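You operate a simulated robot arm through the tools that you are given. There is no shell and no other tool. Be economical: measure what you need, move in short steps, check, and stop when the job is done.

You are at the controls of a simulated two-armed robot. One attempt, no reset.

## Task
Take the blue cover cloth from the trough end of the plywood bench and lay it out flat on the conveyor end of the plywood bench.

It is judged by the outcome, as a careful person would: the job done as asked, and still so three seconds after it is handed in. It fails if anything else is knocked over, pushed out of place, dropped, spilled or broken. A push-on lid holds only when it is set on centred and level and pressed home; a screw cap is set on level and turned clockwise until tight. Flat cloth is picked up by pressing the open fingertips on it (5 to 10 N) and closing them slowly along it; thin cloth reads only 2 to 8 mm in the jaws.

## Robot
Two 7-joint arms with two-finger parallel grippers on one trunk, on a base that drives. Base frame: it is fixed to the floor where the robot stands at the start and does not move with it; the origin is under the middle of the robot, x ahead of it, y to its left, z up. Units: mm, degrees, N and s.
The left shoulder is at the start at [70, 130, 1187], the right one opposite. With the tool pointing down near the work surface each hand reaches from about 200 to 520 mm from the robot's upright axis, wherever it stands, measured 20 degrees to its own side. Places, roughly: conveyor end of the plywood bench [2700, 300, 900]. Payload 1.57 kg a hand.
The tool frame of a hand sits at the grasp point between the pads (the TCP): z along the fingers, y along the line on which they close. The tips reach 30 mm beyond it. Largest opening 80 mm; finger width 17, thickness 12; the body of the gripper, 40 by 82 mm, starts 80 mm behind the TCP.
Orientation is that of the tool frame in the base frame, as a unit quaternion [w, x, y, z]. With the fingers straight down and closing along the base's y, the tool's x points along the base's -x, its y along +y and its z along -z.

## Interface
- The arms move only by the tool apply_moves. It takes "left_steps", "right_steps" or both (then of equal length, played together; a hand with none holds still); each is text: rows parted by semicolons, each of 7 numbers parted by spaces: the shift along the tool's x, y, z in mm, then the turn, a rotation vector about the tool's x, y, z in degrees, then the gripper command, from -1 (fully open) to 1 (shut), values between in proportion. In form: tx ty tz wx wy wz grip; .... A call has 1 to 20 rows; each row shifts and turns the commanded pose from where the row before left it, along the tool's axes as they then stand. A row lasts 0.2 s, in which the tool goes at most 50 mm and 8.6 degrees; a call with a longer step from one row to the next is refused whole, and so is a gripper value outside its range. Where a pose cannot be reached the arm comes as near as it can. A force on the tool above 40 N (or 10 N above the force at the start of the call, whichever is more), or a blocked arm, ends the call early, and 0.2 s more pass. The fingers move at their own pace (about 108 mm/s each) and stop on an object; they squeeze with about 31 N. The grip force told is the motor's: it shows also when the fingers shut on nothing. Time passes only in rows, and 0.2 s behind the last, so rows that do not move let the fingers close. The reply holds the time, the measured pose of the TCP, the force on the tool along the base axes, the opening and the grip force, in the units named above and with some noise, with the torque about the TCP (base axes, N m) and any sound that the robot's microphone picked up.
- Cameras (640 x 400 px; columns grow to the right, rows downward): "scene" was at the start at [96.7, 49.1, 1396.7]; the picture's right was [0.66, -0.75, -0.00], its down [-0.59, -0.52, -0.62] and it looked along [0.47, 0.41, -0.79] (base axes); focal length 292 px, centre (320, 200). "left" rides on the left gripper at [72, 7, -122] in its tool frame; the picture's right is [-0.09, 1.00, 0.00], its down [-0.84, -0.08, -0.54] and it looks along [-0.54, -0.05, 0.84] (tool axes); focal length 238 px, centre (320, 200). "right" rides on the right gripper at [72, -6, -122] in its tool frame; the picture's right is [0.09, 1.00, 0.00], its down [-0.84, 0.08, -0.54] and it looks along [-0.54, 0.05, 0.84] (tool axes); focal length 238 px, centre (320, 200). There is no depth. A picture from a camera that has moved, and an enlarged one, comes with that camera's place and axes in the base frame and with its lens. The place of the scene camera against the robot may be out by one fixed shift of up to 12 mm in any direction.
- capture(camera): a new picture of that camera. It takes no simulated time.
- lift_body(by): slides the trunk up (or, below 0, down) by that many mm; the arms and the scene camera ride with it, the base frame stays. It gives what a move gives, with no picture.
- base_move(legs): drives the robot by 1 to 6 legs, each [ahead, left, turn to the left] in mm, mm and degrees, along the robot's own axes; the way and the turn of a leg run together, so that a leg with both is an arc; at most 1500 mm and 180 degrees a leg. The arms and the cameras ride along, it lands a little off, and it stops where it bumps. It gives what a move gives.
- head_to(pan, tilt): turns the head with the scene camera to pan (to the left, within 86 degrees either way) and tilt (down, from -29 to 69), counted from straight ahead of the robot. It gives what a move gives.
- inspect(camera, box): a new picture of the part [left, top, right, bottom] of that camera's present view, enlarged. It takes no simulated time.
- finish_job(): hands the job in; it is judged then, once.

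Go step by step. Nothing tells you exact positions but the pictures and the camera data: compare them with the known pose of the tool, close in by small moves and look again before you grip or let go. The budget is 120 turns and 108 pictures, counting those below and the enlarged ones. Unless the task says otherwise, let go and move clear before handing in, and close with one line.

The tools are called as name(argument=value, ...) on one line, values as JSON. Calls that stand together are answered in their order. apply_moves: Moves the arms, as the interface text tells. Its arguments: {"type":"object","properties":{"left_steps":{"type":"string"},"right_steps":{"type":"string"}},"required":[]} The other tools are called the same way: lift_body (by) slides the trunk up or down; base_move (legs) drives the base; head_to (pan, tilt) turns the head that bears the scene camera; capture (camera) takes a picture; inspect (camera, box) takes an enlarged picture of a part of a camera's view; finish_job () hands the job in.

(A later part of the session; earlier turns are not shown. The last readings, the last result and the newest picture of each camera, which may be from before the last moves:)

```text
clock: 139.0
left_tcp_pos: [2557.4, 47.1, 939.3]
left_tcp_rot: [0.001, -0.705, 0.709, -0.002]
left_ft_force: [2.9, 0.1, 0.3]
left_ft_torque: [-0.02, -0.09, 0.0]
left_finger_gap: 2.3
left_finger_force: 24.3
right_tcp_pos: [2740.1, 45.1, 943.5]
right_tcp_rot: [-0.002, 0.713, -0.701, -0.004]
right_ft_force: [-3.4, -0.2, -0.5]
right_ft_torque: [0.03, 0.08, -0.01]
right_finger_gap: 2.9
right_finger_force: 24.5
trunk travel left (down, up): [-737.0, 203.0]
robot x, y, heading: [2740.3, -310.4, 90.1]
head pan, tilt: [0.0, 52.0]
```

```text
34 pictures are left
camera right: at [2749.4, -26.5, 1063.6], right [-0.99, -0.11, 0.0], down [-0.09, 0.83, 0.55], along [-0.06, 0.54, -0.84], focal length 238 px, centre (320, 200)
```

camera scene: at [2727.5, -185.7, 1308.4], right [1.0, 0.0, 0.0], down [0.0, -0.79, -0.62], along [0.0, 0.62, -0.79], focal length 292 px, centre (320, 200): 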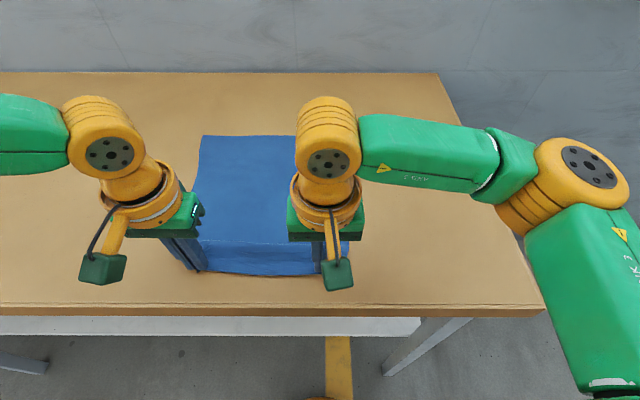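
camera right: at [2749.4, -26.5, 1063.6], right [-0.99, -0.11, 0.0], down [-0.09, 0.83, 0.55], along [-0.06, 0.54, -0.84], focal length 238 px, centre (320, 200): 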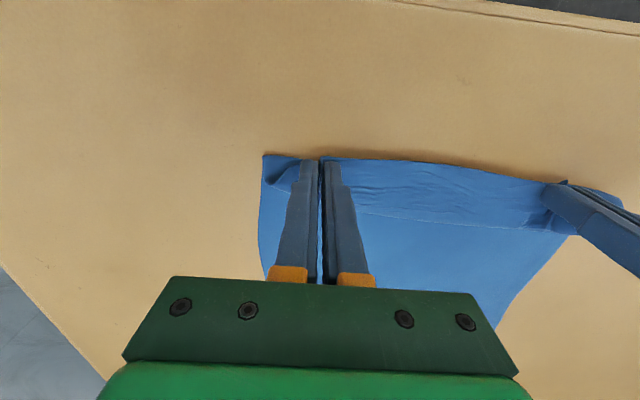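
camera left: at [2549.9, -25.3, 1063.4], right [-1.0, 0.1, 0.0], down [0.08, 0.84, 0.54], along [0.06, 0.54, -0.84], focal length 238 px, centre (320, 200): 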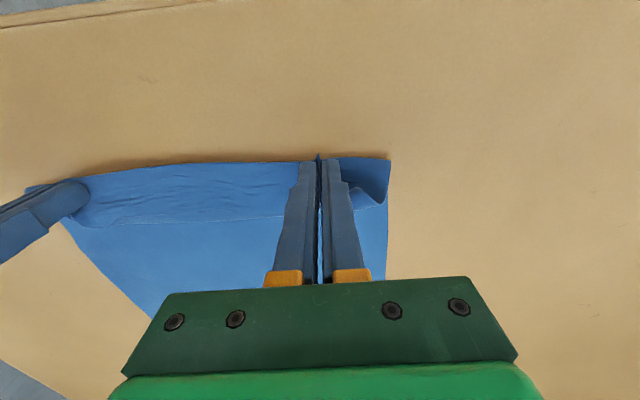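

That worked: both corners are now visible and flat on my side. A little further forward, then I'll set down and release.

apply_moves(left_steps="-6 0 3 0 0 0 1; -4 0 3 0 0 0 1; 0 0 1 0 0 0 1; 0 0 0 0 0 0 0.9; 0 0 0 0 0 0 0.75; 0 0 0 0 0 0 0.6; 0 0 0 0 0 0 0.5; 0 0 -4 0 0 0 0.5; 0 0 -15 0 0 0 0.5; 0 0 -20 0 0 0 0.5; 0 0 -20 0 0 0 0.5; 0 0 0 0 0 0 0.5", right_steps="-6 0 4 0 0 0 1; -4 0 4 0 0 0 1; 0 0 3 0 0 0 1; 0 0 0 0 0 0 0.9; 0 0 0 0 0 0 0.75; 0 0 0 0 0 0 0.6; 0 0 0 0 0 0 0.5; 0 0 -4 0 0 0 0.5; 0 0 -15 0 0 0 0.5; 0 0 -20 0 0 0 0.5; 0 0 -20 0 0 0 0.5; 0 0 0 0 0 0 0.5")

capture(camera="left")

capture(camera="right")

```text
clock: 141.6
left_tcp_pos: [2556.6, 57.3, 992.5]
left_tcp_rot: [0.001, -0.705, 0.71, -0.002]
left_ft_force: [0.0, 0.2, 0.0]
left_ft_torque: [0.0, -0.03, -0.01]
left_finger_gap: 19.8
left_finger_force: 0.0
right_tcp_pos: [2740.1, 55.3, 990.4]
right_tcp_rot: [-0.001, 0.713, -0.701, -0.004]
right_ft_force: [0.9, 0.1, -0.2]
right_ft_torque: [0.01, 0.0, 0.01]
right_finger_gap: 20.1
right_finger_force: 0.0
trunk travel left (down, up): [-737.0, 203.0]
robot x, y, heading: [2741.4, -308.7, 90.1]
head pan, tilt: [0.0, 52.0]
```

```text
33 pictures are left
camera left: at [2548.4, -14.6, 1114.9], right [-1.0, 0.1, 0.0], down [0.08, 0.84, 0.54], along [0.06, 0.54, -0.84], focal length 238 px, centre (320, 200)
```

left: 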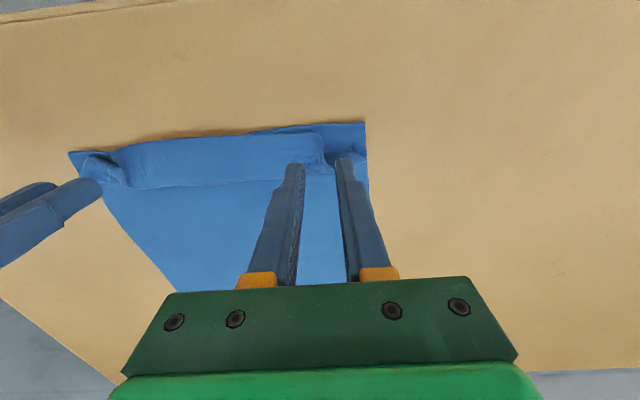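

```text
32 pictures are left
camera right: at [2748.5, -17.2, 1111.9], right [-0.99, -0.11, 0.0], down [-0.09, 0.83, 0.55], along [-0.06, 0.54, -0.84], focal length 238 px, centre (320, 200)
```

right: 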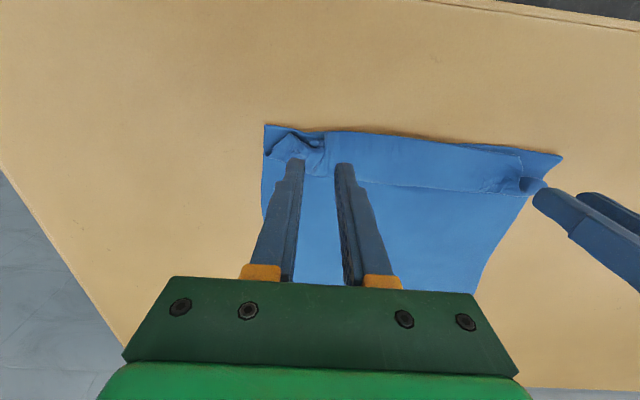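

The corners are open at about (2515, 45) and (2790, 47). I'll move the hands over them with a 20 mm gap and lower.

apply_moves(left_steps="0 9 0 0 0 0 0.5; 0 9 0 0 0 0 0.5; 1 0 15 0 0 0 0.5; 0 0 15 0 0 0 0.5; 0 0 12 0 0 0 0.5; 0 0 7 0 0 0 0.5; 0 0 0 0 0 0 0.5", right_steps="0 -13 0 0 0 0 0.5; 0 -13 0 0 0 0 0.5; 0 0 15 0 0 0 0.5; 0 0 15 0 0 0 0.5; 0 0 12 0 0 0 0.5; 0 0 6 0 0 0 0.5; 0 0 0 0 0 0 0.5")

inspect(camera="left", box=[220, 80, 420, 205])

inspect(camera="right", box=[220, 80, 420, 205])

```text
clock: 143.2
left_tcp_pos: [2540.3, 56.0, 944.5]
left_tcp_rot: [0.001, -0.706, 0.709, -0.001]
left_ft_force: [1.4, -1.1, 0.2]
left_ft_torque: [0.01, 0.04, 0.01]
left_finger_gap: 19.8
left_finger_force: 0.1
right_tcp_pos: [2767.1, 55.6, 943.7]
right_tcp_rot: [-0.002, 0.713, -0.701, -0.003]
right_ft_force: [0.6, -0.1, 0.1]
right_ft_torque: [0.02, 0.03, -0.01]
right_finger_gap: 19.9
right_finger_force: 0.0
trunk travel left (down, up): [-737.0, 203.0]
robot x, y, heading: [2740.3, -311.5, 90.1]
head pan, tilt: [0.0, 52.0]
```

```text
3.20 times, centred on (320, 142) of left
camera zoom: at [2532.7, -15.7, 1067.3], right [-1.0, 0.1, 0.0], down [0.08, 0.84, 0.54], along [0.06, 0.54, -0.84], focal length 763 px, centre (320, 384)
```

zoom: 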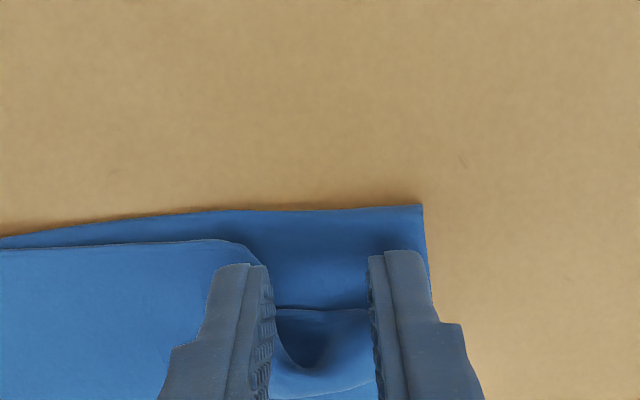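

```text
3.20 times, centred on (320, 142) of right
camera zoom: at [2775.6, -15.6, 1063.7], right [-0.99, -0.11, 0.0], down [-0.09, 0.83, 0.55], along [-0.06, 0.54, -0.84], focal length 763 px, centre (320, 384)
```

zoom: 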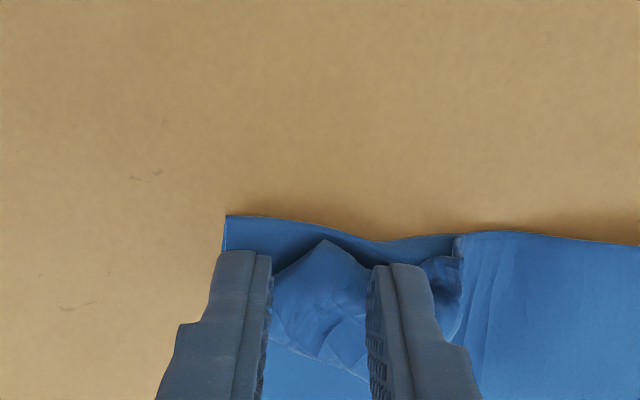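

Just the edge strip should be pinched, not the drooped upper layer. I'll shift both back about 9 mm and press down.

apply_moves(left_steps="4 0 3 0 0 0 0.5; 4 0 4 0 0 0 0.5; 0 0 3 0 0 0 0.5; 0 0 2 0 0 0 0.5; 0 0 1 0 0 0 0.5; 0 0 0 0 0 0 0.5", right_steps="5 0 3 0 0 0 0.5; 5 0 4 0 0 0 0.5; 0 0 3 0 0 0 0.5; 0 0 1.5 0 0 0 0.5; 0 0 0.5 0 0 0 0.5; 0 0 0 0 0 0 0.5")

```text
clock: 144.6
left_tcp_pos: [2541.8, 46.2, 933.0]
left_tcp_rot: [0.003, -0.706, 0.709, -0.001]
left_ft_force: [-0.3, 3.5, 16.7]
left_ft_torque: [0.24, -0.21, 0.05]
left_finger_gap: 19.6
left_finger_force: 0.0
right_tcp_pos: [2767.1, 43.1, 933.4]
right_tcp_rot: [-0.003, 0.712, -0.702, -0.007]
right_ft_force: [-1.6, 6.5, 26.7]
right_ft_torque: [0.38, 0.32, -0.06]
right_finger_gap: 20.5
right_finger_force: 0.2
trunk travel left (down, up): [-737.0, 203.0]
robot x, y, heading: [2739.4, -309.4, 90.3]
head pan, tilt: [0.0, 52.0]
```

apply_moves(left_steps="0 0 -0.4 0 0 0 0.54; 0 0 0 0 0 0 0.6; 0 0 0 0 0 0 0.66; 0 0 0 0 0 0 0.72; 0 0 0 0 0 0 0.78; 0 0 0 0 0 0 0.84; 0 0 0 0 0 0 0.9; 0 0 0 0 0 0 0.96; 0 0 0 0 0 0 1; 0 0 0 0 0 0 1; 0 0 0 0 0 0 1", right_steps="0 0 -0.8 0 0 0 0.54; 0 0 0 0 0 0 0.6; 0 0 0 0 0 0 0.66; 0 0 0 0 0 0 0.72; 0 0 0 0 0 0 0.78; 0 0 0 0 0 0 0.84; 0 0 0 0 0 0 0.9; 0 0 0 0 0 0 0.96; 0 0 0 0 0 0 1; 0 0 0 0 0 0 1; 0 0 0 0 0 0 1")

inspect(camera="left", box=[220, 80, 420, 205])

inspect(camera="right", box=[220, 80, 420, 205])

```text
clock: 147.0
left_tcp_pos: [2542.6, 44.7, 932.8]
left_tcp_rot: [0.001, -0.706, 0.708, 0.0]
left_ft_force: [4.0, -1.3, 9.6]
left_ft_torque: [0.01, -0.24, -0.03]
left_finger_gap: 0.0
left_finger_force: 21.6
right_tcp_pos: [2767.7, 41.7, 934.4]
right_tcp_rot: [-0.002, 0.713, -0.701, -0.005]
right_ft_force: [-2.6, -0.8, 9.4]
right_ft_torque: [0.03, 0.14, 0.04]
right_finger_gap: 2.1
right_finger_force: 23.5
trunk travel left (down, up): [-737.0, 203.0]
robot x, y, heading: [2739.3, -302.2, 90.2]
head pan, tilt: [0.0, 52.0]
```

```text
3.20 times, centred on (320, 142) of left
camera zoom: at [2533.7, -28.1, 1056.1], right [-1.0, 0.1, 0.0], down [0.08, 0.84, 0.54], along [0.06, 0.54, -0.84], focal length 763 px, centre (320, 384)
```

zoom: 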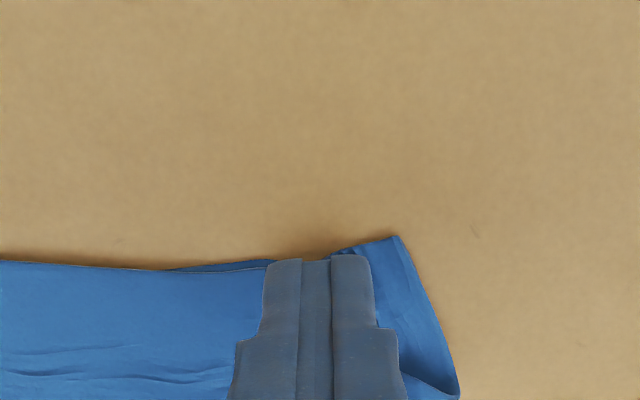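

```text
3.20 times, centred on (320, 142) of right
camera zoom: at [2777.3, -29.5, 1053.8], right [-0.99, -0.11, 0.0], down [-0.09, 0.83, 0.55], along [-0.06, 0.55, -0.83], focal length 763 px, centre (320, 384)
```

zoom: 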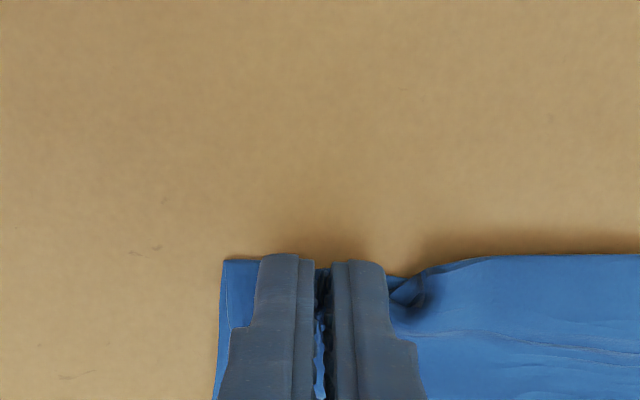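

The right corner is gripped; the left slipped again. I'll reopen and retry the left a few mm deeper.

apply_moves(left_steps="0 0 -8 0 0 0 1; 0 0 0 0 0 0 0.5; -3 -2 0 0 0 0 0.4; 0 0 0 0 0 0 0.4; 0 0 4 0 0 0 0.4; 0 0 3 0 0 0 0.4; 0 0 1.2 0 0 0 0.4; 0 0 0 0 0 0 0.4")

inspect(camera="left", box=[220, 80, 420, 205])

```text
clock: 148.8
left_tcp_pos: [2543.6, 49.7, 933.2]
left_tcp_rot: [0.003, -0.705, 0.709, -0.001]
left_ft_force: [-2.6, 1.4, 18.1]
left_ft_torque: [0.15, -0.12, -0.01]
left_finger_gap: 22.9
left_finger_force: 0.1
right_tcp_pos: [2767.4, 43.3, 933.7]
right_tcp_rot: [-0.003, 0.713, -0.701, -0.005]
right_ft_force: [0.4, 0.5, 7.2]
right_ft_torque: [0.06, 0.04, 0.03]
right_finger_gap: 2.3
right_finger_force: 23.6
trunk travel left (down, up): [-737.0, 203.0]
robot x, y, heading: [2738.1, -309.3, 90.4]
head pan, tilt: [0.0, 52.0]
```

```text
3.20 times, centred on (320, 142) of left
camera zoom: at [2534.4, -24.7, 1055.8], right [-1.0, 0.1, 0.0], down [0.08, 0.83, 0.55], along [0.06, 0.54, -0.84], focal length 763 px, centre (320, 384)
```

zoom: 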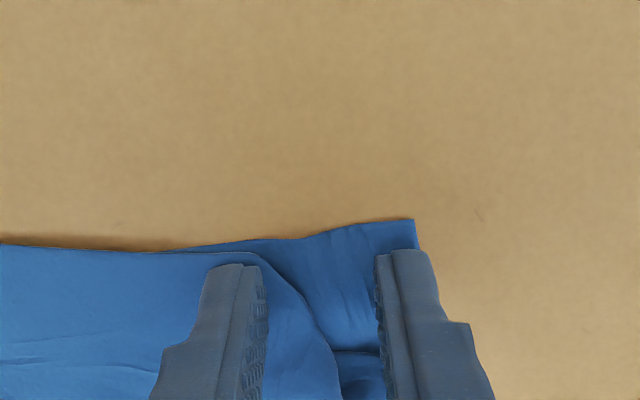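

apply_moves(left_steps="0 0 -7 0 0 0 0.4; 4 9 0 0 0 0 0.6; 0 0 0 0 0 0 0.6; 0 0 4 0 0 0 0.6; 0 0 2.5 0 0 0 0.6; 0 0 0.5 0 0 0 0.6; 0 0 0 0 0 0 0.6")

inspect(camera="left", box=[220, 80, 420, 205])

```text
clock: 150.4
left_tcp_pos: [2534.2, 44.9, 932.8]
left_tcp_rot: [0.003, -0.705, 0.71, 0.0]
left_ft_force: [-3.6, 4.2, 24.9]
left_ft_torque: [0.21, -0.23, 0.1]
left_finger_gap: 14.3
left_finger_force: 0.1
right_tcp_pos: [2767.9, 42.4, 932.6]
right_tcp_rot: [-0.002, 0.713, -0.701, -0.005]
right_ft_force: [0.4, 0.3, 6.4]
right_ft_torque: [0.07, 0.01, 0.02]
right_finger_gap: 2.4
right_finger_force: 23.9
trunk travel left (down, up): [-737.0, 203.0]
robot x, y, heading: [2737.7, -311.5, 90.4]
head pan, tilt: [0.0, 52.0]
```

```text
3.20 times, centred on (320, 142) of left
camera zoom: at [2525.2, -28.0, 1055.4], right [-1.0, 0.1, 0.0], down [0.08, 0.83, 0.55], along [0.06, 0.54, -0.84], focal length 763 px, centre (320, 384)
```

zoom: 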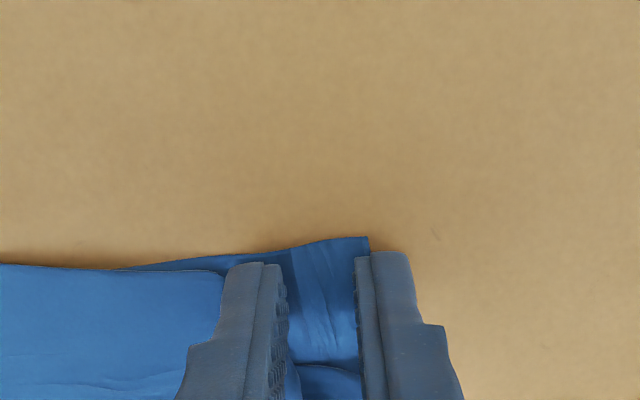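

Well placed: only the corner layer is between the fingers. I'll ease slightly and close.

apply_moves(left_steps="0 0 -0.6 0 0 0 0.64; 0 0 0 0 0 0 0.68; 0 0 0 0 0 0 0.72; 0 0 0 0 0 0 0.76; 0 0 0 0 0 0 0.8; 0 0 0 0 0 0 0.84; 0 0 0 0 0 0 0.88; 0 0 0 0 0 0 0.92; 0 0 0 0 0 0 0.96; 0 0 0 0 0 0 1; 0 0 0 0 0 0 1; 0 0 0 0 0 0 1")

inspect(camera="left", box=[220, 80, 420, 205])

```text
clock: 153.0
left_tcp_pos: [2536.4, 44.5, 933.4]
left_tcp_rot: [0.001, -0.705, 0.709, 0.001]
left_ft_force: [5.9, -0.5, 16.8]
left_ft_torque: [0.07, -0.36, -0.06]
left_finger_gap: 1.6
left_finger_force: 22.8
right_tcp_pos: [2770.3, 43.6, 934.4]
right_tcp_rot: [-0.003, 0.713, -0.701, -0.006]
right_ft_force: [-3.6, 0.0, 6.7]
right_ft_torque: [0.09, 0.13, 0.02]
right_finger_gap: 2.0
right_finger_force: 23.7
trunk travel left (down, up): [-737.0, 203.0]
robot x, y, heading: [2735.3, -313.9, 90.2]
head pan, tilt: [0.0, 52.0]
```

```text
3.20 times, centred on (320, 142) of left
camera zoom: at [2527.0, -28.8, 1055.8], right [-1.0, 0.1, 0.0], down [0.08, 0.84, 0.54], along [0.06, 0.54, -0.84], focal length 763 px, centre (320, 384)
```

zoom: 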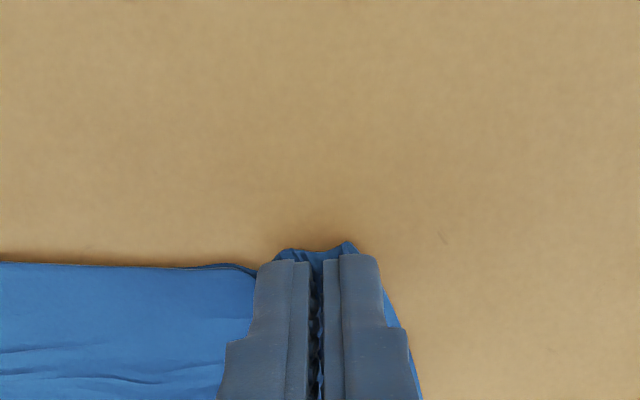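

Both corners are gripped. I'll lift 60 mm and see the edge.

apply_moves(left_steps="0 0 -5 0 0 0 1; 0 0 -15 0 0 0 1; 2 0 -20 0 0 0 1; 2 0 -20 0 0 0 1; 0 0 0 0 0 0 1; 0 0 0 0 0 0 1", right_steps="0 0 -5 0 0 0 1; 0 0 -15 0 0 0 1; 2 0 -20 0 0 0 1; 2 0 -20 0 0 0 1; 0 0 0 0 0 0 1; 0 0 0 0 0 0 1")

capture(camera="scene")

capture(camera="left")

```text
clock: 154.4
left_tcp_pos: [2535.7, 44.3, 988.4]
left_tcp_rot: [0.001, -0.705, 0.709, -0.002]
left_ft_force: [0.6, 0.4, -0.1]
left_ft_torque: [0.01, 0.01, 0.02]
left_finger_gap: 1.2
left_finger_force: 23.2
right_tcp_pos: [2765.9, 41.8, 992.3]
right_tcp_rot: [-0.002, 0.713, -0.701, -0.004]
right_ft_force: [0.2, 0.8, -1.2]
right_ft_torque: [0.04, 0.0, -0.02]
right_finger_gap: 2.0
right_finger_force: 23.9
trunk travel left (down, up): [-737.0, 203.0]
robot x, y, heading: [2737.9, -310.5, 90.3]
head pan, tilt: [0.0, 52.0]
```

```text
24 pictures are left
camera scene: at [2727.7, -185.4, 1308.4], right [1.0, 0.0, 0.0], down [0.0, -0.79, -0.62], along [0.0, 0.62, -0.79], focal length 292 px, centre (320, 200)
```

scene: 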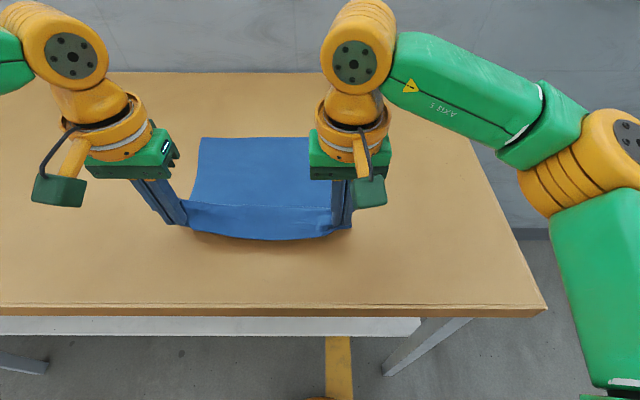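

```text
23 pictures are left
camera left: at [2527.3, -28.6, 1113.5], right [-1.0, 0.1, 0.0], down [0.08, 0.84, 0.54], along [0.06, 0.54, -0.84], focal length 238 px, centre (320, 200)
```

left: 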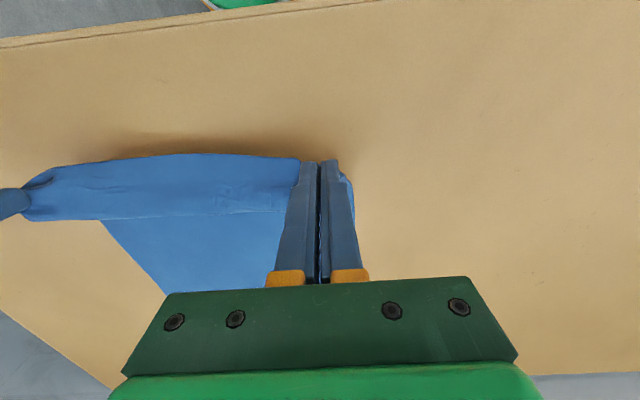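

The whole edge is up now with no tucked corners. I'll spread it slightly in x, then lower while drawing back to tautness.

apply_moves(left_steps="0 3 0 0 0 0 1; 0 2 0 0 0 0 1; 8 0 6 0 0 0 1; 10 0 8 0 0 0 1; 10 0 8 0 0 0 1; 8 0 8 0 0 0 1; 0 0 0 0 0 0 1", right_steps="0 -3 2 0 0 0 1; 0 -3 2 0 0 0 1; 8 0 6 0 0 0 1; 10 0 8 0 0 0 1; 10 0 8 0 0 0 1; 8 0 8 0 0 0 1; 0 0 0 0 0 0 1")

capture(camera="scene")

```text
clock: 156.0
left_tcp_pos: [2528.1, 6.6, 961.3]
left_tcp_rot: [0.0, -0.705, 0.709, -0.002]
left_ft_force: [0.2, -0.3, -0.9]
left_ft_torque: [0.0, -0.03, 0.0]
left_finger_gap: 1.2
left_finger_force: 23.0
right_tcp_pos: [2772.7, 5.9, 956.6]
right_tcp_rot: [-0.002, 0.713, -0.701, -0.004]
right_ft_force: [-0.2, 0.3, 0.3]
right_ft_torque: [-0.01, 0.03, 0.04]
right_finger_gap: 2.1
right_finger_force: 23.8
trunk travel left (down, up): [-737.0, 203.0]
robot x, y, heading: [2737.5, -308.1, 90.4]
head pan, tilt: [0.0, 52.0]
```

```text
22 pictures are left
camera scene: at [2727.6, -185.3, 1308.4], right [1.0, 0.0, 0.0], down [0.0, -0.79, -0.62], along [0.0, 0.62, -0.79], focal length 292 px, centre (320, 200)
```

scene: 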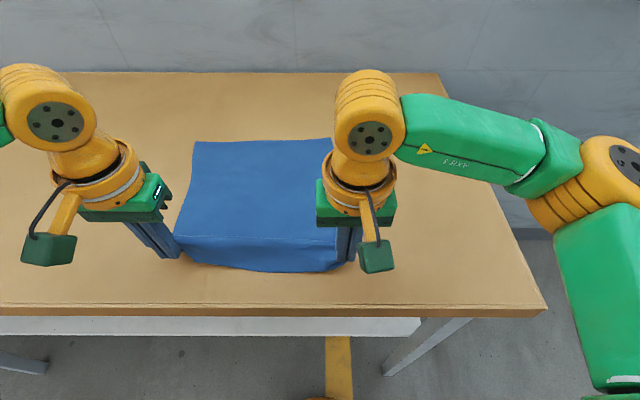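

The far edge has crept back to y≈292, so there's about 50 mm of slack. I'll lay the near edge down here, release, and then press and push the far part forward to take the slack out.

apply_moves(left_steps="0 3 5 0 0 0 1; 2 2 6 0 0 0 1; 2 1 6 0 0 0 1; 1 0 6 0 0 0 1; 0 0 5 0 0 0 1; 0 0 0 0 0 0 1; 0 0 0 0 0 0 0.9; 0 0 0 0 0 0 0.8; 0 0 0 0 0 0 0.7; 0 0 -3 0 0 0 0.6; 0 0 -8 0 0 0 0.6; 0 0 -15 0 0 0 0.6; 0 0 -20 0 0 0 0.6; 0 0 -20 0 0 0 0.6; 0 0 0 0 0 0 0.6", right_steps="0 -3 4 0 0 0 1; 2 -2 5 0 0 0 1; 2 -1 5 0 0 0 1; 1 0 5 0 0 0 1; 0 0 4 0 0 0 1; 0 0 0 0 0 0 1; 0 0 0 0 0 0 0.9; 0 0 0 0 0 0 0.8; 0 0 0 0 0 0 0.7; 0 0 -3 0 0 0 0.6; 0 0 -8 0 0 0 0.6; 0 0 -15 0 0 0 0.6; 0 0 -20 0 0 0 0.6; 0 0 -20 0 0 0 0.6; 0 0 0 0 0 0 0.6")

lift_body(by=190)

base_move(legs=[[-120, 0, 0]])

capture(camera="scene")

```text
clock: 159.2
left_tcp_pos: [2521.2, 2.9, 997.6]
left_tcp_rot: [0.001, -0.704, 0.71, -0.003]
left_ft_force: [-0.3, 0.1, -0.9]
left_ft_torque: [0.01, 0.01, -0.01]
left_finger_gap: 15.7
left_finger_force: 0.0
right_tcp_pos: [2780.3, -2.3, 1000.3]
right_tcp_rot: [-0.001, 0.713, -0.701, -0.003]
right_ft_force: [0.1, 0.3, 0.1]
right_ft_torque: [0.04, -0.02, 0.0]
right_finger_gap: 16.1
right_finger_force: 0.0
trunk travel left (down, up): [-737.0, 203.0]
robot x, y, heading: [2738.9, -308.5, 90.1]
head pan, tilt: [0.0, 52.0]
```

```text
clock: 161.3
left_tcp_pos: [2522.4, 2.2, 1186.5]
left_tcp_rot: [0.002, -0.705, 0.709, -0.002]
left_ft_force: [-1.0, 0.2, 0.2]
left_ft_torque: [0.0, 0.0, 0.03]
left_finger_gap: 16.2
left_finger_force: 0.0
right_tcp_pos: [2782.5, 0.0, 1191.3]
right_tcp_rot: [0.0, 0.713, -0.701, -0.004]
right_ft_force: [-0.2, 0.5, -0.4]
right_ft_torque: [-0.03, 0.01, 0.01]
right_finger_gap: 15.8
right_finger_force: 0.1
trunk travel left (down, up): [-927.0, 13.0]
robot x, y, heading: [2738.6, -309.8, 90.1]
head pan, tilt: [0.0, 52.0]
```

```text
clock: 162.5
left_tcp_pos: [2522.5, -112.4, 1186.0]
left_tcp_rot: [-0.001, -0.704, 0.71, -0.004]
left_ft_force: [-0.1, 0.3, 0.2]
left_ft_torque: [-0.04, -0.01, 0.02]
left_finger_gap: 16.0
left_finger_force: 0.1
right_tcp_pos: [2781.0, -117.5, 1187.9]
right_tcp_rot: [0.0, 0.712, -0.702, -0.002]
right_ft_force: [0.2, 0.1, -0.2]
right_ft_torque: [-0.03, -0.02, 0.0]
right_finger_gap: 16.3
right_finger_force: 0.1
trunk travel left (down, up): [-927.0, 13.0]
robot x, y, heading: [2738.2, -432.0, 90.1]
head pan, tilt: [0.0, 52.0]
```

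```text
21 pictures are left
camera scene: at [2728.2, -300.9, 1497.8], right [1.0, 0.0, 0.0], down [0.0, -0.79, -0.61], along [0.0, 0.61, -0.79], focal length 292 px, centre (320, 200)
```

scene: 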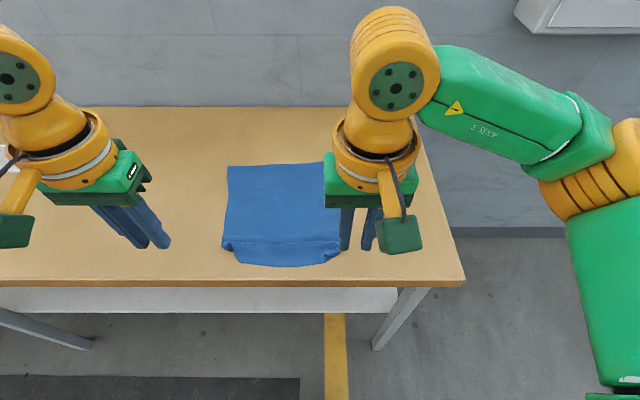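

inspect(camera="scene", box=[205, 150, 365, 280])

```text
3.08 times, centred on (285, 215) of scene
camera zoom: at [2728.2, -300.9, 1497.8], right [1.0, 0.0, 0.0], down [0.0, -0.79, -0.61], along [0.0, 0.61, -0.79], focal length 897 px, centre (428, 154)
```

zoom: 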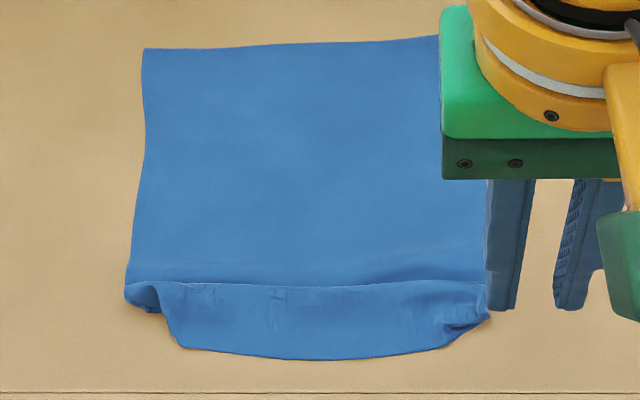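

There's a wave near the front, and the near corners lag. I'll tilt the hands 45°, reach over the cloth, and press-push its far half forward.

apply_moves(left_steps="0 -6 0 0 -7.5 0 0.6; 0 -6 0 0 -7.5 0 0.6; 0 -6 0 0 -7.5 0 0.6; 0 -6 0 0 -7.5 0 0.6; 0 -6 0 0 -7.5 0 0.6; 0 -6 0 0 -7.5 0 0.6; -19 0 19 0 0 0 0.6; -19 0 19 0 0 0 0.6; -19 0 19 0 0 0 0.6; -19 0 19 0 0 0 0.6; -19 0 19 0 0 0 0.6; -19 0 19 0 0 0 0.6; 0 0 0 0 0 0 0.6", right_steps="0 6 0 0 -7.5 0 0.6; 0 6 0 0 -7.5 0 0.6; 0 6 0 0 -7.5 0 0.6; 0 6 0 0 -7.5 0 0.6; 0 6 0 0 -7.5 0 0.6; 0 6 0 0 -7.5 0 0.6; -19 0 19 0 0 0 0.6; -19 0 19 0 0 0 0.6; -19 0 19 0 0 0 0.6; -19 0 19 0 0 0 0.6; -19 0 19 0 0 0 0.6; -19 0 19 0 0 0 0.6; 0 0 0 0 0 0 0.6")

base_move(legs=[[145, 0, 0]])

lift_body(by=-200)

capture(camera="scene")

```text
clock: 165.3
left_tcp_pos: [2559.5, 102.1, 1218.6]
left_tcp_rot: [0.273, -0.651, 0.656, 0.267]
left_ft_force: [1.0, -0.2, 0.2]
left_ft_torque: [0.03, 0.03, 0.01]
left_finger_gap: 15.9
left_finger_force: 0.0
left hand out of reach, approached as far as the arm can: row 4, 5, 6
right_tcp_pos: [2745.4, 37.8, 1190.6]
right_tcp_rot: [-0.271, 0.656, -0.649, -0.275]
right_ft_force: [0.2, -0.3, 0.3]
right_ft_torque: [-0.01, -0.01, 0.03]
right_finger_gap: 16.2
right_finger_force: 0.1
trunk travel left (down, up): [-927.0, 13.0]
robot x, y, heading: [2741.3, -431.2, 90.2]
head pan, tilt: [0.0, 52.0]
```

```text
clock: 166.7
left_tcp_pos: [2558.8, 242.2, 1221.4]
left_tcp_rot: [0.273, -0.651, 0.655, 0.269]
left_ft_force: [-0.3, -0.4, -0.6]
left_ft_torque: [0.02, 0.0, 0.01]
left_finger_gap: 16.0
left_finger_force: 0.0
right_tcp_pos: [2743.6, 179.7, 1192.3]
right_tcp_rot: [-0.272, 0.656, -0.648, -0.277]
right_ft_force: [-0.5, -0.2, -0.5]
right_ft_torque: [0.02, 0.05, -0.01]
right_finger_gap: 16.1
right_finger_force: 0.0
trunk travel left (down, up): [-927.0, 13.0]
robot x, y, heading: [2734.2, -288.8, 90.0]
head pan, tilt: [0.0, 52.0]
```

```text
clock: 168.8
left_tcp_pos: [2558.7, 246.3, 1018.9]
left_tcp_rot: [0.272, -0.652, 0.656, 0.267]
left_ft_force: [-0.8, -0.8, -0.8]
left_ft_torque: [-0.02, 0.04, 0.0]
left_finger_gap: 16.0
left_finger_force: 0.1
right_tcp_pos: [2744.2, 181.7, 991.8]
right_tcp_rot: [-0.27, 0.657, -0.648, -0.276]
right_ft_force: [-0.4, -0.1, -0.4]
right_ft_torque: [0.0, -0.02, 0.02]
right_finger_gap: 16.0
right_finger_force: 0.0
trunk travel left (down, up): [-727.0, 213.0]
robot x, y, heading: [2737.6, -287.4, 90.0]
head pan, tilt: [0.0, 52.0]
```

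```text
19 pictures are left
camera scene: at [2727.9, -163.8, 1298.4], right [1.0, 0.0, 0.0], down [0.0, -0.79, -0.62], along [0.0, 0.62, -0.79], focal length 292 px, centre (320, 200)
```

scene: 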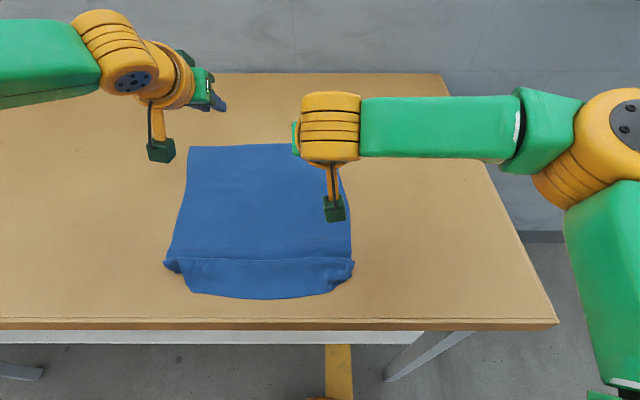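

apply_moves(left_steps="16 4 -16 0 0 0 0.6; 14 4 -14 0 0 0 0.6; 14 4 14 0 0 0 0.6; 14 4 14 0 0 0 0.6; 14 4 14 0 0 0 0.6; 0 0 0 0 0 0 0.6", right_steps="-8 3 8 0 0 0 0.6; -6 3 6 0 0 0 0.6; 8 3 8 0 0 0 0.6; 10 3 10 0 0 0 0.6; 7 3 7 0 0 0 0.6; 0 0 0 0 0 0 0.6")

```text
clock: 170.2
left_tcp_pos: [2537.5, 205.0, 960.0]
left_tcp_rot: [0.272, -0.652, 0.656, 0.267]
left_ft_force: [0.0, 0.0, -1.0]
left_ft_torque: [-0.03, 0.0, 0.01]
left_finger_gap: 16.0
left_finger_force: 0.2
right_tcp_pos: [2730.0, 202.7, 955.4]
right_tcp_rot: [-0.269, 0.658, -0.648, -0.276]
right_ft_force: [0.4, -0.3, 0.2]
right_ft_torque: [0.01, 0.0, -0.01]
right_finger_gap: 15.7
right_finger_force: 0.1
trunk travel left (down, up): [-727.0, 213.0]
robot x, y, heading: [2739.4, -290.2, 90.1]
head pan, tilt: [0.0, 52.0]
```

Both hands are above the cloth at y≈205. I'll descend to light contact.

apply_moves(left_steps="10 0 10 0 0 0 0.6; 8 0 8 0 0 0 0.6; 2.5 0 2.5 0 0 0 0.6; 0.7 0 0.7 0 0 0 0.6; 0 0 0 0 0 0 0.6", right_steps="8 0 8 0 0 0 0.6; 7 0 7 0 0 0 0.6; 2 0 2 0 0 0 0.6; 0.7 0 0.7 0 0 0 0.6; 0 0 0 0 0 0 0.6")

```text
clock: 171.4
left_tcp_pos: [2537.8, 203.9, 929.7]
left_tcp_rot: [0.273, -0.651, 0.656, 0.267]
left_ft_force: [0.2, 0.1, -0.4]
left_ft_torque: [0.01, -0.01, 0.05]
left_finger_gap: 16.1
left_finger_force: 0.2
right_tcp_pos: [2728.9, 202.1, 930.3]
right_tcp_rot: [-0.271, 0.656, -0.648, -0.275]
right_ft_force: [0.2, 0.3, -0.3]
right_ft_torque: [0.0, -0.03, 0.0]
right_finger_gap: 15.9
right_finger_force: 0.0
trunk travel left (down, up): [-727.0, 213.0]
robot x, y, heading: [2739.1, -289.4, 89.9]
head pan, tilt: [0.0, 52.0]
```

apply_moves(left_steps="0.7 0 0.7 0 0 0 0.6; 0.7 0 0.7 0 0 0 0.6; 0 0 0 0 0 0 0.6", right_steps="0.7 0 0.7 0 0 0 0.6; 0.7 0 0.7 0 0 0 0.6; 0 0 0 0 0 0 0.6")

```text
clock: 172.2
left_tcp_pos: [2537.2, 201.8, 930.0]
left_tcp_rot: [0.273, -0.652, 0.655, 0.268]
left_ft_force: [-0.4, -0.1, 0.2]
left_ft_torque: [-0.01, -0.04, 0.0]
left_finger_gap: 16.3
left_finger_force: 0.0
right_tcp_pos: [2729.9, 201.1, 929.1]
right_tcp_rot: [-0.27, 0.657, -0.647, -0.276]
right_ft_force: [0.1, -0.1, 0.0]
right_ft_torque: [-0.01, -0.01, 0.0]
right_finger_gap: 16.1
right_finger_force: 0.0
trunk travel left (down, up): [-727.0, 213.0]
robot x, y, heading: [2739.3, -286.5, 90.1]
head pan, tilt: [0.0, 52.0]
```

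apply_moves(left_steps="0.7 0 0.7 0 0 0 0.6; 0.7 0 0.7 0 0 0 0.6; 0.5 0 0.5 0 0 0 0.6; 0 0 0 0 0 0 0.6", right_steps="0.7 0 0.7 0 0 0 0.6; 0.7 0 0.7 0 0 0 0.6; 0.5 0 0.5 0 0 0 0.6; 0 0 0 0 0 0 0.6")

```text
clock: 173.2
left_tcp_pos: [2538.6, 201.6, 928.5]
left_tcp_rot: [0.274, -0.65, 0.656, 0.268]
left_ft_force: [-1.7, 3.4, 14.5]
left_ft_torque: [0.34, -0.01, 0.02]
left_finger_gap: 15.7
left_finger_force: 0.1
right_tcp_pos: [2728.6, 200.3, 929.1]
right_tcp_rot: [-0.27, 0.657, -0.647, -0.277]
right_ft_force: [-0.3, 0.1, 2.5]
right_ft_torque: [0.04, 0.01, 0.01]
right_finger_gap: 15.9
right_finger_force: 0.0
trunk travel left (down, up): [-727.0, 213.0]
robot x, y, heading: [2739.4, -285.5, 89.9]
head pan, tilt: [0.0, 52.0]
```

Contact now on both. I'll balance the right and push forward 40 mm slowly.

apply_moves(left_steps="-0.2 0 -0.2 0 0 0 0.6; -3.5 0 3.5 0 0 0 0.6; -3.5 0 3.5 0 0 0 0.6; -3.5 0 3.5 0 0 0 0.6; -3.5 0 3.5 0 0 0 0.6; -3.5 0 3.5 0 0 0 0.6; -3.5 0 3.5 0 0 0 0.6; -3.5 0 3.5 0 0 0 0.6; -3.5 0 3.5 0 0 0 0.6; 0 0 0 0 0 0 0.6", right_steps="0.5 0 0.5 0 0 0 0.6; -3.5 0 3.5 0 0 0 0.6; -3.5 0 3.5 0 0 0 0.6; -3.5 0 3.5 0 0 0 0.6; -3.5 0 3.5 0 0 0 0.6; -3.5 0 3.5 0 0 0 0.6; -3.5 0 3.5 0 0 0 0.6; -3.5 0 3.5 0 0 0 0.6; -3.5 0 3.5 0 0 0 0.6; 0 0 0 0 0 0 0.6")

capture(camera="scene")

```text
clock: 175.4
left_tcp_pos: [2539.0, 241.7, 928.6]
left_tcp_rot: [0.274, -0.651, 0.655, 0.268]
left_ft_force: [1.1, -0.9, 11.5]
left_ft_torque: [0.12, -0.07, 0.0]
left_finger_gap: 16.1
left_finger_force: 0.1
right_tcp_pos: [2728.2, 239.3, 928.8]
right_tcp_rot: [-0.271, 0.656, -0.648, -0.277]
right_ft_force: [2.0, -1.0, -0.3]
right_ft_torque: [0.01, -0.01, 0.02]
right_finger_gap: 16.0
right_finger_force: 0.1
trunk travel left (down, up): [-727.0, 213.0]
robot x, y, heading: [2740.1, -285.8, 90.0]
head pan, tilt: [0.0, 52.0]
```

```text
18 pictures are left
camera scene: at [2729.2, -168.0, 1298.9], right [1.0, 0.0, 0.0], down [0.0, -0.79, -0.62], along [0.0, 0.62, -0.79], focal length 292 px, centre (320, 200)
```

scene: 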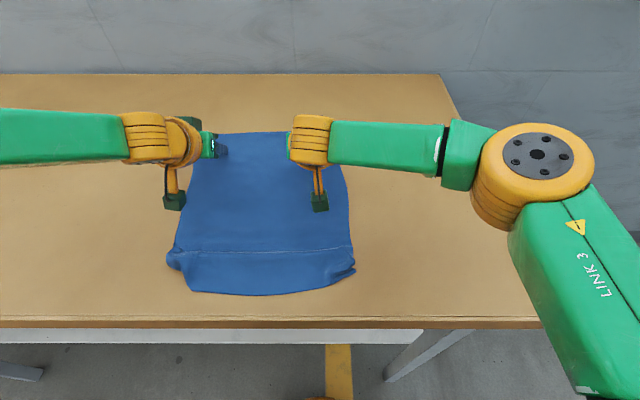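

The far edge moved forward to y≈325 and stayed flat. I'll press the right slightly more and push another 25 mm.

apply_moves(left_steps="0 0 0 0 0 0 0.6; -3.5 0 3.5 0 0 0 0.6; -3.5 0 3.5 0 0 0 0.6; -3.5 0 3.5 0 0 0 0.6; -3.5 0 3.5 0 0 0 0.6; -3.5 0 3.5 0 0 0 0.6; 0 0 0 0 0 0 0.6", right_steps="0.7 0 0.7 0 0 0 0.6; -3.4 0 3.6 0 0 0 0.6; -3.5 0 3.5 0 0 0 0.6; -3.5 0 3.5 0 0 0 0.6; -3.5 0 3.5 0 0 0 0.6; -3.5 0 3.5 0 0 0 0.6; 0 0 0 0 0 0 0.6")

capture(camera="scene")

```text
clock: 177.1
left_tcp_pos: [2538.9, 262.1, 930.3]
left_tcp_rot: [0.273, -0.651, 0.656, 0.269]
left_ft_force: [-0.4, 0.1, 0.8]
left_ft_torque: [-0.01, 0.01, 0.02]
left_finger_gap: 16.2
left_finger_force: 0.1
right_tcp_pos: [2729.3, 263.3, 928.5]
right_tcp_rot: [-0.272, 0.656, -0.646, -0.279]
right_ft_force: [-0.5, -2.5, 15.1]
right_ft_torque: [0.18, -0.01, -0.02]
right_finger_gap: 15.9
right_finger_force: 0.1
trunk travel left (down, up): [-727.0, 213.0]
robot x, y, heading: [2736.7, -286.0, 90.1]
head pan, tilt: [0.0, 52.0]
```

```text
17 pictures are left
camera scene: at [2728.0, -169.8, 1299.1], right [1.0, 0.0, 0.0], down [0.0, -0.79, -0.62], along [0.0, 0.62, -0.79], focal length 292 px, centre (320, 200)
```

scene: 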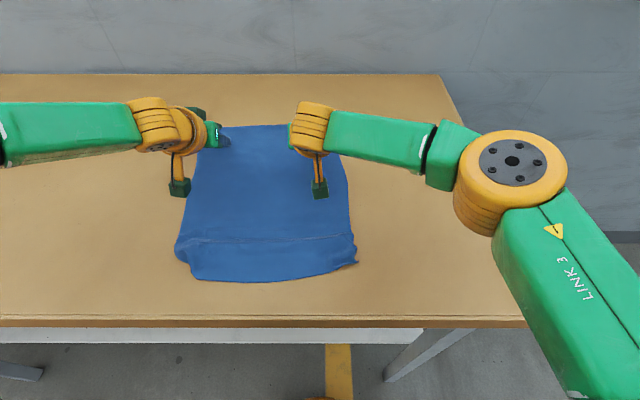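

The cloth now spans about y −3 to 347, nearly its full length. I'll lift off straight and look closely.

lift_body(by=205)

base_move(legs=[[-330, 0, 0]])

inspect(camera="scene", box=[180, 60, 400, 240])

```text
clock: 179.3
left_tcp_pos: [2538.1, 267.2, 1130.7]
left_tcp_rot: [0.273, -0.651, 0.656, 0.267]
left_ft_force: [0.2, 0.0, 0.6]
left_ft_torque: [0.0, 0.0, 0.01]
left_finger_gap: 16.0
left_finger_force: 0.0
right_tcp_pos: [2728.3, 266.2, 1129.8]
right_tcp_rot: [-0.27, 0.656, -0.648, -0.277]
right_ft_force: [0.3, 0.6, 0.3]
right_ft_torque: [0.0, 0.01, 0.01]
right_finger_gap: 15.9
right_finger_force: 0.1
trunk travel left (down, up): [-932.0, 8.0]
robot x, y, heading: [2737.0, -290.1, 90.0]
head pan, tilt: [0.0, 52.0]
```

```text
clock: 181.4
left_tcp_pos: [2539.3, -60.3, 1130.0]
left_tcp_rot: [0.272, -0.652, 0.655, 0.267]
left_ft_force: [-0.3, 0.0, -0.1]
left_ft_torque: [0.01, 0.02, 0.02]
left_finger_gap: 15.9
left_finger_force: 0.0
right_tcp_pos: [2728.3, -61.0, 1127.6]
right_tcp_rot: [-0.269, 0.657, -0.649, -0.275]
right_ft_force: [-0.2, -0.4, 0.2]
right_ft_torque: [0.02, 0.02, 0.01]
right_finger_gap: 16.1
right_finger_force: 0.1
trunk travel left (down, up): [-932.0, 8.0]
robot x, y, heading: [2738.2, -620.0, 90.2]
head pan, tilt: [0.0, 52.0]
```

```text
2.22 times, centred on (290, 150) of scene
camera zoom: at [2728.6, -490.4, 1503.1], right [1.0, 0.0, 0.0], down [0.0, -0.79, -0.61], along [0.0, 0.61, -0.79], focal length 648 px, centre (387, 311)
```

zoom: 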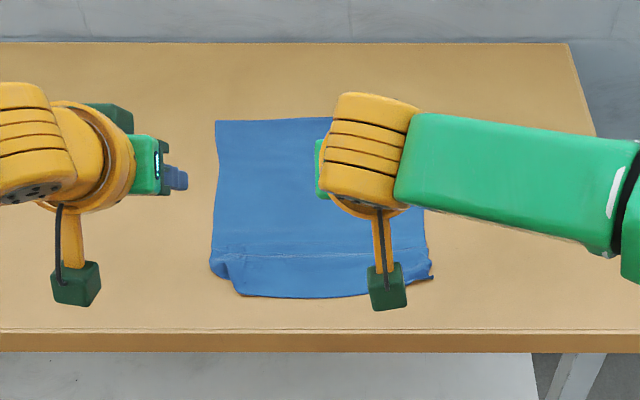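

The main area is flat; the near corners are still slightly curled. I'll retract, set the hands vertical and view the corners with the wrist cameras.

apply_moves(left_steps="20 0 -20 0 0 0 0.5; 20 0 -20 0 0 0 0.5; 20 0 -20 0 0 0 0.5; 20 0 -20 0 0 0 0.5; 20 0 -20 0 0 0 0.5; 0 0 0 0 7.5 0 0.5; 0 0 0 0 7.5 0 0.5; 12 0 -8 0 7.5 0 0.5; 15 0 -6 0 7.5 0 0.5; 18 0 -4 0 7.5 0 0.5; 18 0 0 0 7.5 0 0.5; 0 0 0 0 0 0 0.5", right_steps="20 0 -20 0 0 0 0.5; 20 0 -20 0 0 0 0.5; 20 0 -20 0 0 0 0.5; 20 0 -20 0 0 0 0.5; 20 0 -20 0 0 0 0.5; 0 0 0 0 7.5 0 0.5; 0 0 0 0 7.5 0 0.5; 12 0 -8 0 7.5 0 0.5; 15 0 -6 0 7.5 0 0.5; 18 0 -4 0 7.5 0 0.5; 18 0 0 0 7.5 0 0.5; 0 0 0 0 0 0 0.5")

```text
clock: 184.0
left_tcp_pos: [2539.8, -270.9, 1128.8]
left_tcp_rot: [0.0, -0.704, 0.71, -0.003]
left_ft_force: [-0.3, 0.3, -0.9]
left_ft_torque: [-0.02, 0.0, -0.01]
left_finger_gap: 19.8
left_finger_force: 0.0
right_tcp_pos: [2730.8, -268.8, 1127.7]
right_tcp_rot: [-0.001, 0.712, -0.702, -0.003]
right_ft_force: [-0.7, 0.3, -0.3]
right_ft_torque: [-0.02, -0.01, -0.01]
right_finger_gap: 20.1
right_finger_force: 0.1
trunk travel left (down, up): [-932.0, 8.0]
robot x, y, heading: [2740.3, -618.8, 90.4]
head pan, tilt: [0.0, 52.0]
```

base_move(legs=[[290, 0, 0]])

apply_moves(left_steps="0 5 0 0 0 0 0.5; 0 5 0 0 0 0 0.5; 0 0 0 0 0 0 0.5", right_steps="0 -18 0 0 0 0 0.5; 0 -18 0 0 0 0 0.5; 0 0 0 0 0 0 0.5")

lift_body(by=-140)

inspect(camera="left", box=[200, 80, 440, 230])

inspect(camera="right", box=[200, 80, 440, 230])

```text
clock: 186.0
left_tcp_pos: [2540.2, 10.8, 1128.6]
left_tcp_rot: [0.002, -0.705, 0.709, -0.001]
left_ft_force: [1.0, -0.3, 0.0]
left_ft_torque: [0.03, 0.04, 0.03]
left_finger_gap: 20.0
left_finger_force: 0.0
right_tcp_pos: [2731.5, 12.9, 1129.0]
right_tcp_rot: [-0.003, 0.712, -0.702, -0.005]
right_ft_force: [-0.9, 0.1, 0.5]
right_ft_torque: [0.04, 0.0, 0.04]
right_finger_gap: 19.9
right_finger_force: 0.0
trunk travel left (down, up): [-932.0, 8.0]
robot x, y, heading: [2739.3, -335.8, 90.1]
head pan, tilt: [0.0, 52.0]
```

```text
clock: 186.8
left_tcp_pos: [2529.0, 12.7, 1129.1]
left_tcp_rot: [0.001, -0.704, 0.71, -0.002]
left_ft_force: [1.0, -0.2, 0.1]
left_ft_torque: [0.0, 0.01, -0.03]
left_finger_gap: 20.3
left_finger_force: 0.0
right_tcp_pos: [2766.1, 14.5, 1127.5]
right_tcp_rot: [-0.001, 0.713, -0.701, -0.004]
right_ft_force: [0.7, -0.6, 0.1]
right_ft_torque: [0.01, -0.01, -0.01]
right_finger_gap: 20.0
right_finger_force: 0.1
trunk travel left (down, up): [-932.0, 8.0]
robot x, y, heading: [2738.6, -339.0, 90.1]
head pan, tilt: [0.0, 52.0]
```

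```text
clock: 188.5
left_tcp_pos: [2528.5, 12.4, 988.3]
left_tcp_rot: [0.002, -0.705, 0.71, -0.002]
left_ft_force: [-0.2, -0.3, 0.4]
left_ft_torque: [-0.01, 0.0, 0.01]
left_finger_gap: 19.8
left_finger_force: 0.0
right_tcp_pos: [2766.9, 16.1, 987.0]
right_tcp_rot: [-0.001, 0.713, -0.701, -0.004]
right_ft_force: [1.0, 0.2, 0.7]
right_ft_torque: [-0.04, 0.0, 0.0]
right_finger_gap: 20.1
right_finger_force: 0.1
trunk travel left (down, up): [-792.0, 148.0]
robot x, y, heading: [2737.6, -335.2, 90.3]
head pan, tilt: [0.0, 52.0]
```

```text
2.67 times, centred on (320, 155) of left
camera zoom: at [2519.9, -60.0, 1111.7], right [-0.99, 0.1, 0.0], down [0.08, 0.84, 0.54], along [0.06, 0.54, -0.84], focal length 636 px, centre (320, 320)
```

zoom: 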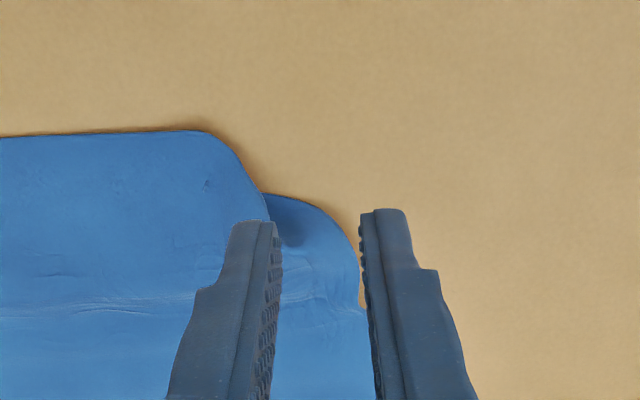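

```text
2.67 times, centred on (320, 155) of right
camera zoom: at [2774.9, -57.2, 1107.4], right [-0.99, -0.11, 0.0], down [-0.09, 0.83, 0.55], along [-0.06, 0.54, -0.84], focal length 636 px, centre (320, 320)
```

zoom: 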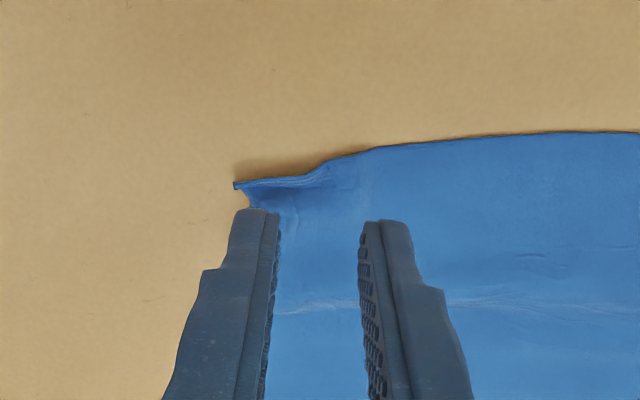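

The right corner is out, only slightly crumpled; the left corner is folded under. I'll pinch the left edge beside the fold, lift it, and carry it forward to expose the corner as before.

apply_moves(left_steps="0 -17 0 0 0 0 0.4; 0 -17 0 0 0 0 0.4; 1 0 20 0 0 0 0.4; 0 0 20 0 0 0 0.4; 0 0 10 0 0 0 0.4; 0 0 4 0 0 0 0.4; 0 0 2 0 0 0 0.4; 0 0 0 0 0 0 0.4")

```text
clock: 190.3
left_tcp_pos: [2564.6, 10.5, 932.1]
left_tcp_rot: [0.001, -0.704, 0.71, -0.002]
left_ft_force: [0.4, 1.2, 5.7]
left_ft_torque: [0.1, 0.08, 0.0]
left_finger_gap: 24.0
left_finger_force: 0.1
right_tcp_pos: [2766.8, 14.2, 986.9]
right_tcp_rot: [-0.001, 0.713, -0.701, -0.004]
right_ft_force: [0.4, -0.3, -1.0]
right_ft_torque: [-0.01, -0.03, -0.01]
right_finger_gap: 20.0
right_finger_force: 0.0
trunk travel left (down, up): [-792.0, 148.0]
robot x, y, heading: [2738.5, -332.8, 90.3]
head pan, tilt: [0.0, 52.0]
```

apply_moves(left_steps="0 0 0.5 0 0 0 0.46; 0 0 0 0 0 0 0.52; 0 0 0.1 0 0 0 0.58; 0 0 0 0 0 0 0.64; 0 0 0.1 0 0 0 0.7; 0 0 0 0 0 0 0.76; 0 0 0 0 0 0 0.82; 0 0 0 0 0 0 0.88; 0 0 0 0 0 0 0.94; 0 0 0 0 0 0 1; 0 0 0 0 0 0 1; 0 0 0 0 0 0 1")

```text
clock: 192.9
left_tcp_pos: [2563.2, 10.7, 932.8]
left_tcp_rot: [0.002, -0.705, 0.709, -0.001]
left_ft_force: [-0.4, -0.1, 6.3]
left_ft_torque: [0.05, 0.0, 0.03]
left_finger_gap: 3.2
left_finger_force: 23.6
right_tcp_pos: [2767.0, 13.0, 986.8]
right_tcp_rot: [-0.002, 0.712, -0.702, -0.004]
right_ft_force: [0.0, -0.3, -0.1]
right_ft_torque: [0.01, 0.03, -0.01]
right_finger_gap: 20.2
right_finger_force: 0.1
trunk travel left (down, up): [-792.0, 148.0]
robot x, y, heading: [2737.7, -336.4, 90.0]
head pan, tilt: [0.0, 52.0]
```

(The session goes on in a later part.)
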